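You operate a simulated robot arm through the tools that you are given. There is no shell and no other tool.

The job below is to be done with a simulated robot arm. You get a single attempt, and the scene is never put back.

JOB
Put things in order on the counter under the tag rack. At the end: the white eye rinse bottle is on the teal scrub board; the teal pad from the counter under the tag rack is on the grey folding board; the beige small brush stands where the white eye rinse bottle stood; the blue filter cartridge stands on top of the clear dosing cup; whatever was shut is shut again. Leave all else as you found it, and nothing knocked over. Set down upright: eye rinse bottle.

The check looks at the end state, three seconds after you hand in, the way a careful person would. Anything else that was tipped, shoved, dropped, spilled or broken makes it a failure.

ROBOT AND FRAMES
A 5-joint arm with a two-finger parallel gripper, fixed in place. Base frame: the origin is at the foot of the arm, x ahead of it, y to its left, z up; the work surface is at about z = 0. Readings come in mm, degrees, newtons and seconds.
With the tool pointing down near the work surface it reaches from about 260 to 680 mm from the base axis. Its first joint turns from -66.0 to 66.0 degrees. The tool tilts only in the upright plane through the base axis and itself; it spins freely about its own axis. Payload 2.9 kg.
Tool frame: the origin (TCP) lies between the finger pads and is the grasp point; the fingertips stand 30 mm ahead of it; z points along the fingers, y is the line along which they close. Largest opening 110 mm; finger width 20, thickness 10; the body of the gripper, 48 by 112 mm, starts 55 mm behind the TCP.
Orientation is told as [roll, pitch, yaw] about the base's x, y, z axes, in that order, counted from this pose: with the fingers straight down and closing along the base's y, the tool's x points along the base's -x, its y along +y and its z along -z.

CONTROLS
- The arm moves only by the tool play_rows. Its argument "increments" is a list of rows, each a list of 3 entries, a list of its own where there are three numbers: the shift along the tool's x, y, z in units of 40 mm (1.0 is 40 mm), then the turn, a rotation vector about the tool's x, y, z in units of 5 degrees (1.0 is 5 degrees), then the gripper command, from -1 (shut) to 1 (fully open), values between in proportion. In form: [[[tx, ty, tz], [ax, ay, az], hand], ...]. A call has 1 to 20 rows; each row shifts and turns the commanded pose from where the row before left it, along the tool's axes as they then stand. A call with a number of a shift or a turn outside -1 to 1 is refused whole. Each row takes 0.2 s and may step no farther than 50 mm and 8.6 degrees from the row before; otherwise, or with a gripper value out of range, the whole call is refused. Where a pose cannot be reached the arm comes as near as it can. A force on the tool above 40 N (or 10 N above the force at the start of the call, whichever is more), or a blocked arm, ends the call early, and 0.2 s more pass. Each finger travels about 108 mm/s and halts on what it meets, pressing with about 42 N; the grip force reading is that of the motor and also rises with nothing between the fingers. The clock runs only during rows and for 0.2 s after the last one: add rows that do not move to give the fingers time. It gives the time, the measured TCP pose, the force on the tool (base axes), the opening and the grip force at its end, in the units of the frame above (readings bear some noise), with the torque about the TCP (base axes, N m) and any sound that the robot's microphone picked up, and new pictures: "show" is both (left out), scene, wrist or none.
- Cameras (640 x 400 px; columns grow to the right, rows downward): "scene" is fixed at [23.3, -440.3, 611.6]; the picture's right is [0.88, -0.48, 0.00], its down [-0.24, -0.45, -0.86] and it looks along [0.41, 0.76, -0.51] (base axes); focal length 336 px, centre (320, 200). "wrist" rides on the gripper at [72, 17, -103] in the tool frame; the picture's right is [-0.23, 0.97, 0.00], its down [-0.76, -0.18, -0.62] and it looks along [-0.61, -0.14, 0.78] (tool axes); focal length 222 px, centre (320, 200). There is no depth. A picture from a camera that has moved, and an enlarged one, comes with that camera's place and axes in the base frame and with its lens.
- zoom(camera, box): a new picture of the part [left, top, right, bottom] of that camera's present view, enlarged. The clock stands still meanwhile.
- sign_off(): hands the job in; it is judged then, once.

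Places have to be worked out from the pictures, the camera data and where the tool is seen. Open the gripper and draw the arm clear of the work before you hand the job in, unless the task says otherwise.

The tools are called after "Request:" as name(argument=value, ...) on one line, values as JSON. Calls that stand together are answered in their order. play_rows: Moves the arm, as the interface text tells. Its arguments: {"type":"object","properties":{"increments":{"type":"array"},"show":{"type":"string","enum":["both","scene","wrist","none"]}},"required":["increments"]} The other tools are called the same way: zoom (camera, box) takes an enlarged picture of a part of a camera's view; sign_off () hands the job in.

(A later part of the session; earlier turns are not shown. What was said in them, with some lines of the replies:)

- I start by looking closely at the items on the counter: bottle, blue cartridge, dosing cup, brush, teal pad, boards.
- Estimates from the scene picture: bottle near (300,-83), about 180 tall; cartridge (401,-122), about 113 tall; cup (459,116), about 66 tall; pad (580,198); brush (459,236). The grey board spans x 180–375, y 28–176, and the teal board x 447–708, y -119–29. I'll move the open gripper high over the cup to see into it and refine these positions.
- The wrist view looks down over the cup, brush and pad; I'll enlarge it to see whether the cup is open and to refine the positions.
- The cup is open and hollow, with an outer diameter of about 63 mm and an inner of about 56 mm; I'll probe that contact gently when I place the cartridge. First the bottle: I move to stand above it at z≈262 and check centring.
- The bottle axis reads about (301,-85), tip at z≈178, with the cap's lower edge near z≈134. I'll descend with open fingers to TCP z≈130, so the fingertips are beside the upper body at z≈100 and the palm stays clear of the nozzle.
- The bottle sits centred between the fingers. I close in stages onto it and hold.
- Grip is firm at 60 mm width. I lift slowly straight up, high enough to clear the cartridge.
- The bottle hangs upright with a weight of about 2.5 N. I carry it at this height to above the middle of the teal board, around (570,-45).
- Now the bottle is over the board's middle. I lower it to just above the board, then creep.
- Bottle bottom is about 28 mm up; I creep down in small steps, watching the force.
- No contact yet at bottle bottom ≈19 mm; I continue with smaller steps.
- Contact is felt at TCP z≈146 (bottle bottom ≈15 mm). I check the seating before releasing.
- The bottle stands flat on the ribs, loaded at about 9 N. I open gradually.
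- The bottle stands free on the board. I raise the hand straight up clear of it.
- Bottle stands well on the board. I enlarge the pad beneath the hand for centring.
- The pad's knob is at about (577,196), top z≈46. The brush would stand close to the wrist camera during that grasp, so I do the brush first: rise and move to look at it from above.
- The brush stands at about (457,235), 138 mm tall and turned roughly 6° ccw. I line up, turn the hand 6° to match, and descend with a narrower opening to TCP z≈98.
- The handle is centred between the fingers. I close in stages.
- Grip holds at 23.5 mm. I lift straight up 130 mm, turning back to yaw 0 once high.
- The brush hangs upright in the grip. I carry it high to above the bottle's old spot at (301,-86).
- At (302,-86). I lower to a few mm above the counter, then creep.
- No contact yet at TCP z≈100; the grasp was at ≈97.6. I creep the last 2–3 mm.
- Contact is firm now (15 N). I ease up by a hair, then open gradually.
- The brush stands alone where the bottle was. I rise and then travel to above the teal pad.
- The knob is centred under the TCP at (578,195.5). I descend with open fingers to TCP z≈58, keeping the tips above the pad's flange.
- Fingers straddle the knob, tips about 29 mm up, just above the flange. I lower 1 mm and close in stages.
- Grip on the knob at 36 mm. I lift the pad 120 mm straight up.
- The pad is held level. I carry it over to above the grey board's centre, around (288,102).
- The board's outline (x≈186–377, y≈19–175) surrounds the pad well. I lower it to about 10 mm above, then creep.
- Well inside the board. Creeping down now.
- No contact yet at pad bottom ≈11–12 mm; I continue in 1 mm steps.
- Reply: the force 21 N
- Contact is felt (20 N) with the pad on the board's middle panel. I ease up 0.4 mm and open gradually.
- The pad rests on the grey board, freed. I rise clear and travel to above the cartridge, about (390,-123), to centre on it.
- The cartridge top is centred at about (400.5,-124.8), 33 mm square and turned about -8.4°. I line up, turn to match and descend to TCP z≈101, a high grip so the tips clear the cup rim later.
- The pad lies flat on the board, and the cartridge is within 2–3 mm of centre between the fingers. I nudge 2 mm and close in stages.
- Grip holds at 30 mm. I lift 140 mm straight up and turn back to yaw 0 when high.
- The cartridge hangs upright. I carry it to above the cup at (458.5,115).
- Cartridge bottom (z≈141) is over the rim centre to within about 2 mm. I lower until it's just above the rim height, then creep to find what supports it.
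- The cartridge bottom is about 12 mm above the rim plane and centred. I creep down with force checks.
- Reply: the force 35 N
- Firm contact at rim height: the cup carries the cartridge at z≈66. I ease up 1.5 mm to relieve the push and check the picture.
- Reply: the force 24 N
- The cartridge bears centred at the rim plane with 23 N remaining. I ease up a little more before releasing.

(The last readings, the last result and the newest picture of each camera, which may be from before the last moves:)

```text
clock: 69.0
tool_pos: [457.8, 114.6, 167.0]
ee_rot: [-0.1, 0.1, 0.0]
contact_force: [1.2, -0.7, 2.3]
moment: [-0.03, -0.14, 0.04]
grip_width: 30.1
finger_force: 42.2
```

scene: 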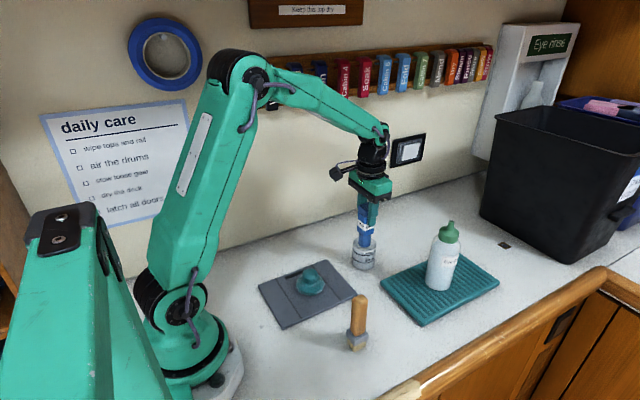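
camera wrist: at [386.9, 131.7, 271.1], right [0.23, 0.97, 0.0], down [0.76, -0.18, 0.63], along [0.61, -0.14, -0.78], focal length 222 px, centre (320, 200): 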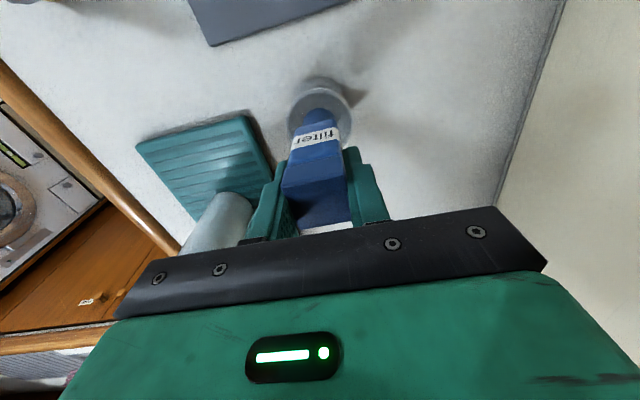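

Contact is light now (≈3 N). I open gradually and watch the cartridge.

Request:
play_rows(increments=[[[0, 0, 0], [0, 0, 0], -0.45], [[0, 0, 0], [0, 0, 0], -0.42], [[0, 0, 0], [0, 0, 0], -0.38], [[0, 0, 0], [0, 0, 0], -0.3], [[0, 0, 0], [0, 0, 0], -0.2], [[0, 0, 0], [0, 0, 0], -0.2]], show="both")

Request:
zoom(camera="scene", box=[320, 190, 410, 280])

Request:
zoom(camera="wrist", box=[240, 60, 400, 240])

```text
clock: 70.4
tool_pos: [458.2, 114.1, 167.8]
ee_rot: [-0.1, 0.0, 0.0]
contact_force: [0.1, -0.2, -0.2]
moment: [-0.03, -0.03, -0.01]
grip_width: 43.9
finger_force: 0.0
camera wrist: at [386.4, 131.4, 272.8], right [0.23, 0.97, 0.0], down [0.76, -0.18, 0.62], along [0.61, -0.14, -0.78], focal length 222 px, centre (320, 200)
```

scene: 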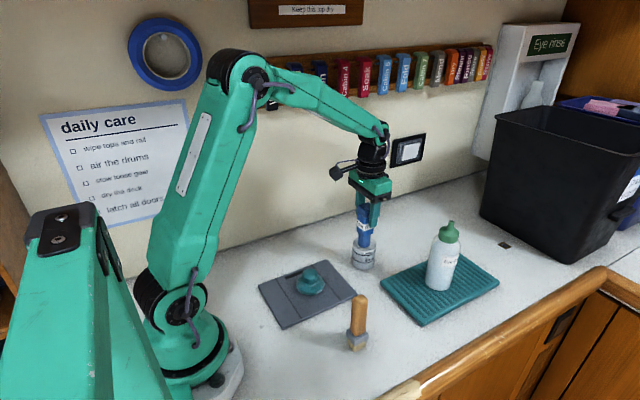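
wrist: 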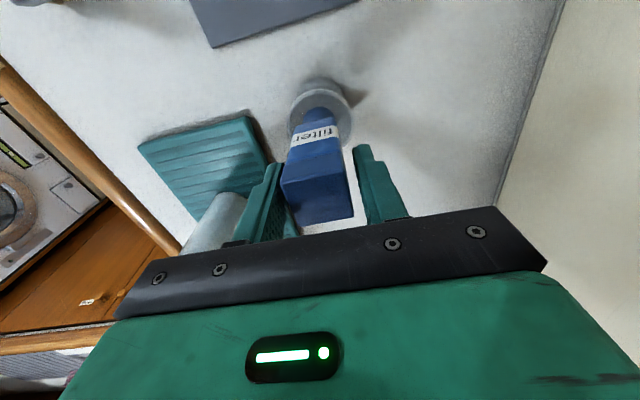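

```text
4.44 times, centred on (365, 235) of scene
camera zoom: at [23.3, -440.3, 611.6], right [0.88, -0.48, 0.0], down [-0.24, -0.45, -0.86], along [0.41, 0.76, -0.51], focal length 1492 px, centre (120, 44)
```

zoom: 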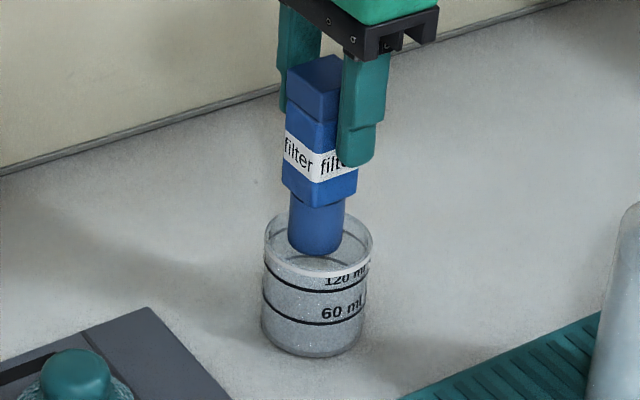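

```text
2.22 times, centred on (320, 150) of wrist
camera zoom: at [386.4, 131.4, 272.8], right [0.23, 0.97, 0.0], down [0.76, -0.18, 0.62], along [0.61, -0.14, -0.78], focal length 494 px, centre (320, 311)
```

zoom: 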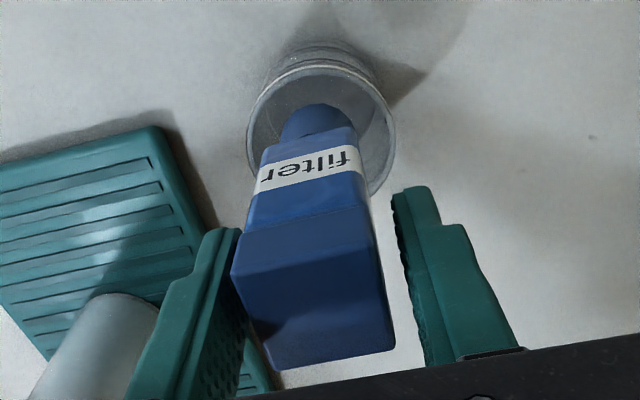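

The cartridge stands freely on the cup with zero force on the hand. I open a bit more and rise straight up.

Request:
play_rows(increments=[[[0, 0, 0], [0, 0, 0], 0.1], [[0, 0, 0], [0, 0, 0], 0.4], [[0, 0, -0.1], [0, 0, 0], 0.4], [[0, 0, -0.3], [0, 0, 0], 0.4], [[0, 0, -0.5], [0, 0, 0], 0.4], [[0, 0, -0.7], [0, 0, 0], 0.4], [[0, 0, -0.8], [0, 0, 0], 0.4], [[0, 0, -0.8], [0, 0, 0], 0.4], [[0, 0, -0.4], [0, 0, 0], 0.4], [[0, 0, 0], [0, 0, 0], 0.4]], show="both")

Request:
zoom(camera="scene", box=[240, 180, 520, 360])

Request:
zoom(camera="scene", box=[320, 190, 410, 280])

```text
clock: 72.6
tool_pos: [459.4, 114.5, 312.5]
ee_rot: [0.0, -0.1, 0.0]
contact_force: [0.4, -0.4, 0.5]
moment: [0.01, -0.01, 0.03]
grip_width: 77.0
finger_force: 0.2
camera wrist: at [386.6, 131.8, 417.1], right [0.23, 0.97, 0.0], down [0.76, -0.18, 0.62], along [0.61, -0.14, -0.78], focal length 222 px, centre (320, 200)
```

scene: 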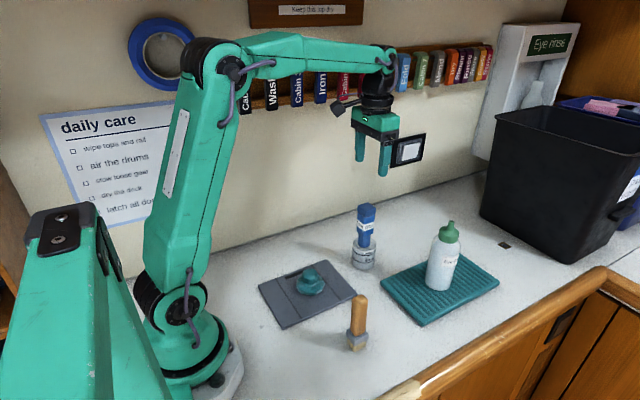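
wrist: 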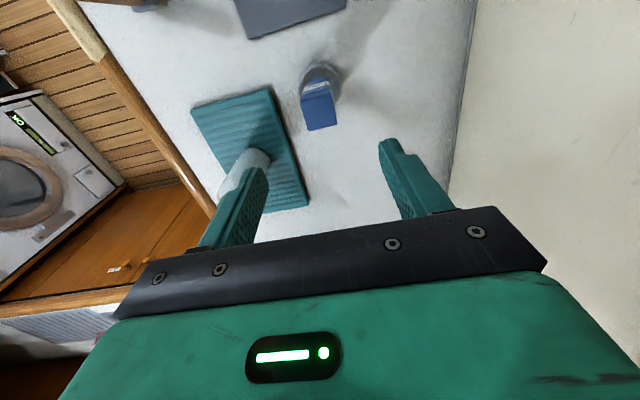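

```text
2.22 times, centred on (380, 270) of scene
camera zoom: at [23.3, -440.3, 611.6], right [0.88, -0.48, 0.0], down [-0.24, -0.45, -0.86], along [0.41, 0.76, -0.51], focal length 746 px, centre (187, 44)
```

zoom: 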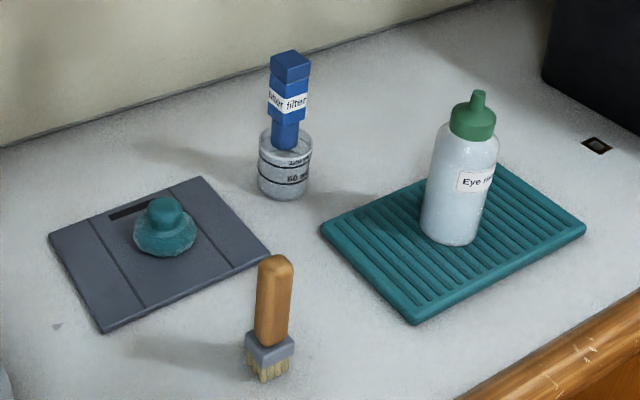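

```text
4.44 times, centred on (365, 235) of scene
camera zoom: at [23.3, -440.3, 611.6], right [0.88, -0.48, 0.0], down [-0.24, -0.45, -0.86], along [0.41, 0.76, -0.51], focal length 1492 px, centre (120, 44)
```

zoom: 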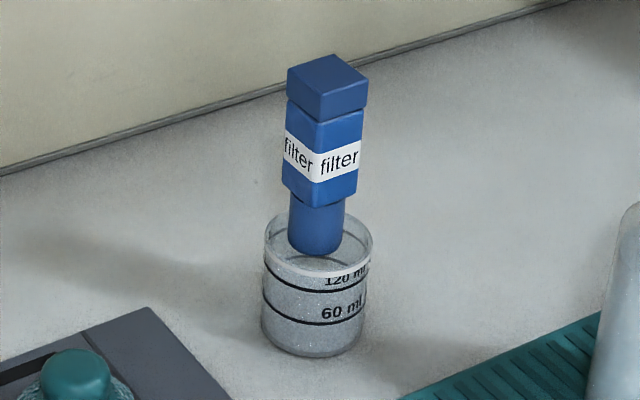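

All four items are placed: bottle on the teal board, pad on the grey board, brush at the bottle's old spot, cartridge upright on the cup. I open the gripper and withdraw the arm to roughly its starting pose, high and clear.

Request:
play_rows(increments=[[[0, 0, -0.6], [0, 0, 0], 1], [[0.3, -0.6, -0.4], [0, 0, 0], 1], [[0.35, -0.7, -0.3], [0, 0, 0], 1], [[0.35, -0.7, -0.3], [0, 0, 0], 1], [[0.35, -0.7, -0.2], [0, 0, 0], 1], [[0.35, -0.7, 0], [0, 0, 0], 1], [[0.3, -0.6, 0], [0, 0, 0], 1], [[0, 0, 0], [0, 0, 0], 1], [[0, 0, 0], [0, 0, 0], 1], [[0, 0, 0], [0, 0, 0], 1]], show="both")

Request:
zoom(camera="scene", box=[240, 180, 520, 360])

Request:
zoom(camera="wrist", box=[230, 0, 550, 220])

```text
clock: 74.8
tool_pos: [377.6, -46.1, 384.8]
ee_rot: [0.0, 0.0, 0.0]
contact_force: [0.0, 0.4, -0.8]
moment: [-0.02, -0.02, 0.01]
grip_width: 110.0
finger_force: 0.1
camera wrist: at [305.3, -29.6, 490.1], right [0.23, 0.97, 0.0], down [0.76, -0.18, 0.62], along [0.61, -0.14, -0.78], focal length 222 px, centre (320, 200)
```

scene: 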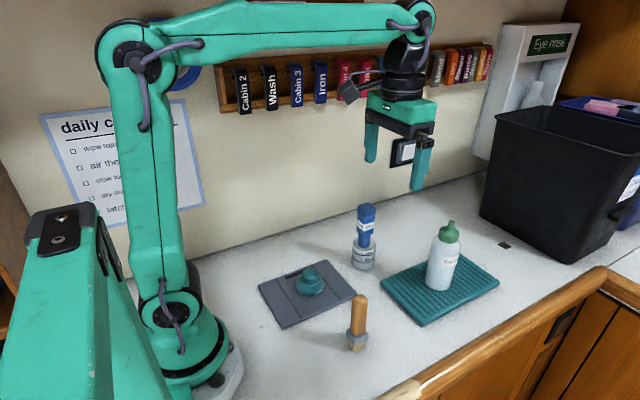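
wrist: 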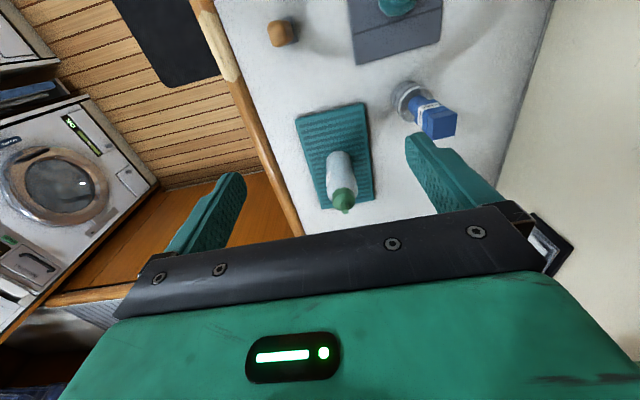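

```text
2.22 times, centred on (380, 270) of scene
camera zoom: at [23.3, -440.4, 611.6], right [0.88, -0.48, 0.0], down [-0.24, -0.45, -0.86], along [0.41, 0.76, -0.51], focal length 746 px, centre (187, 44)
```

zoom: 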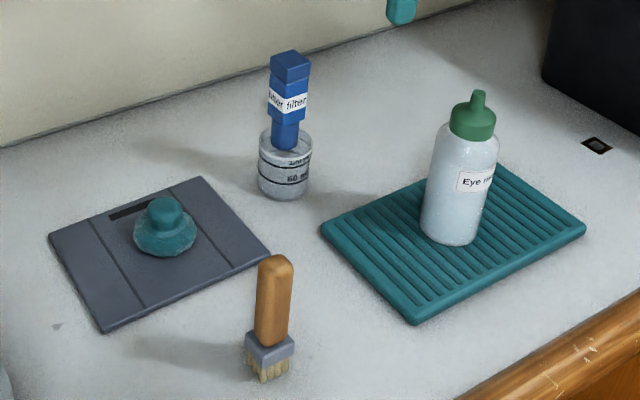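

```text
1.82 times, centred on (390, 110) of wrist
camera zoom: at [305.3, -29.6, 490.1], right [0.23, 0.97, 0.0], down [0.76, -0.18, 0.62], along [0.61, -0.14, -0.78], focal length 404 px, centre (193, 364)
```

zoom: 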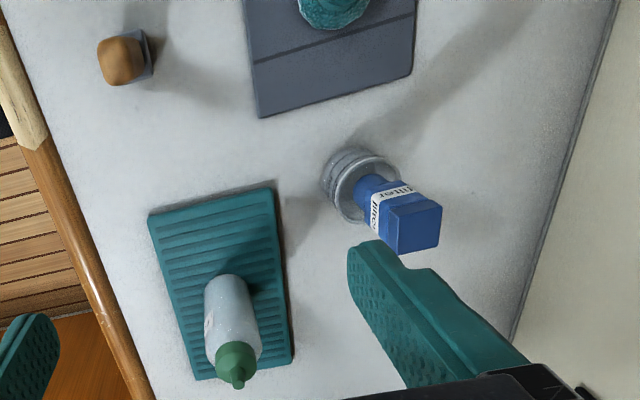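

Both views agree. The bottle is upright on the teal board, the pad is flat on the grey board, the brush stands where the bottle was, and the cartridge is steady on the cup. Nothing else has moved and no door was opened, so I hand in.

Request:
sign_off()

```text
The job is handed in.
```

All four items are where you asked, and I've handed the job in. I don't have the check's result.

- **Eye rinse bottle:** it stands upright in the middle of the teal scrub board.
- **Teal pad:** it lies flat on the middle panel of the grey folding board.
- **Small brush:** it stands on its bristles where the bottle stood.
- **Filter cartridge:** it stands upright and centred on top of the dosing cup. The cup looks open and is wider than the cartridge. Even so, the cartridge met firm support at rim height, so it rests there instead of dropping inside.

In the last pictures, nothing else had been moved or tipped. I opened nothing, so there was nothing to shut. The gripper is open and the arm is back near its starting pose, clear of the counter.
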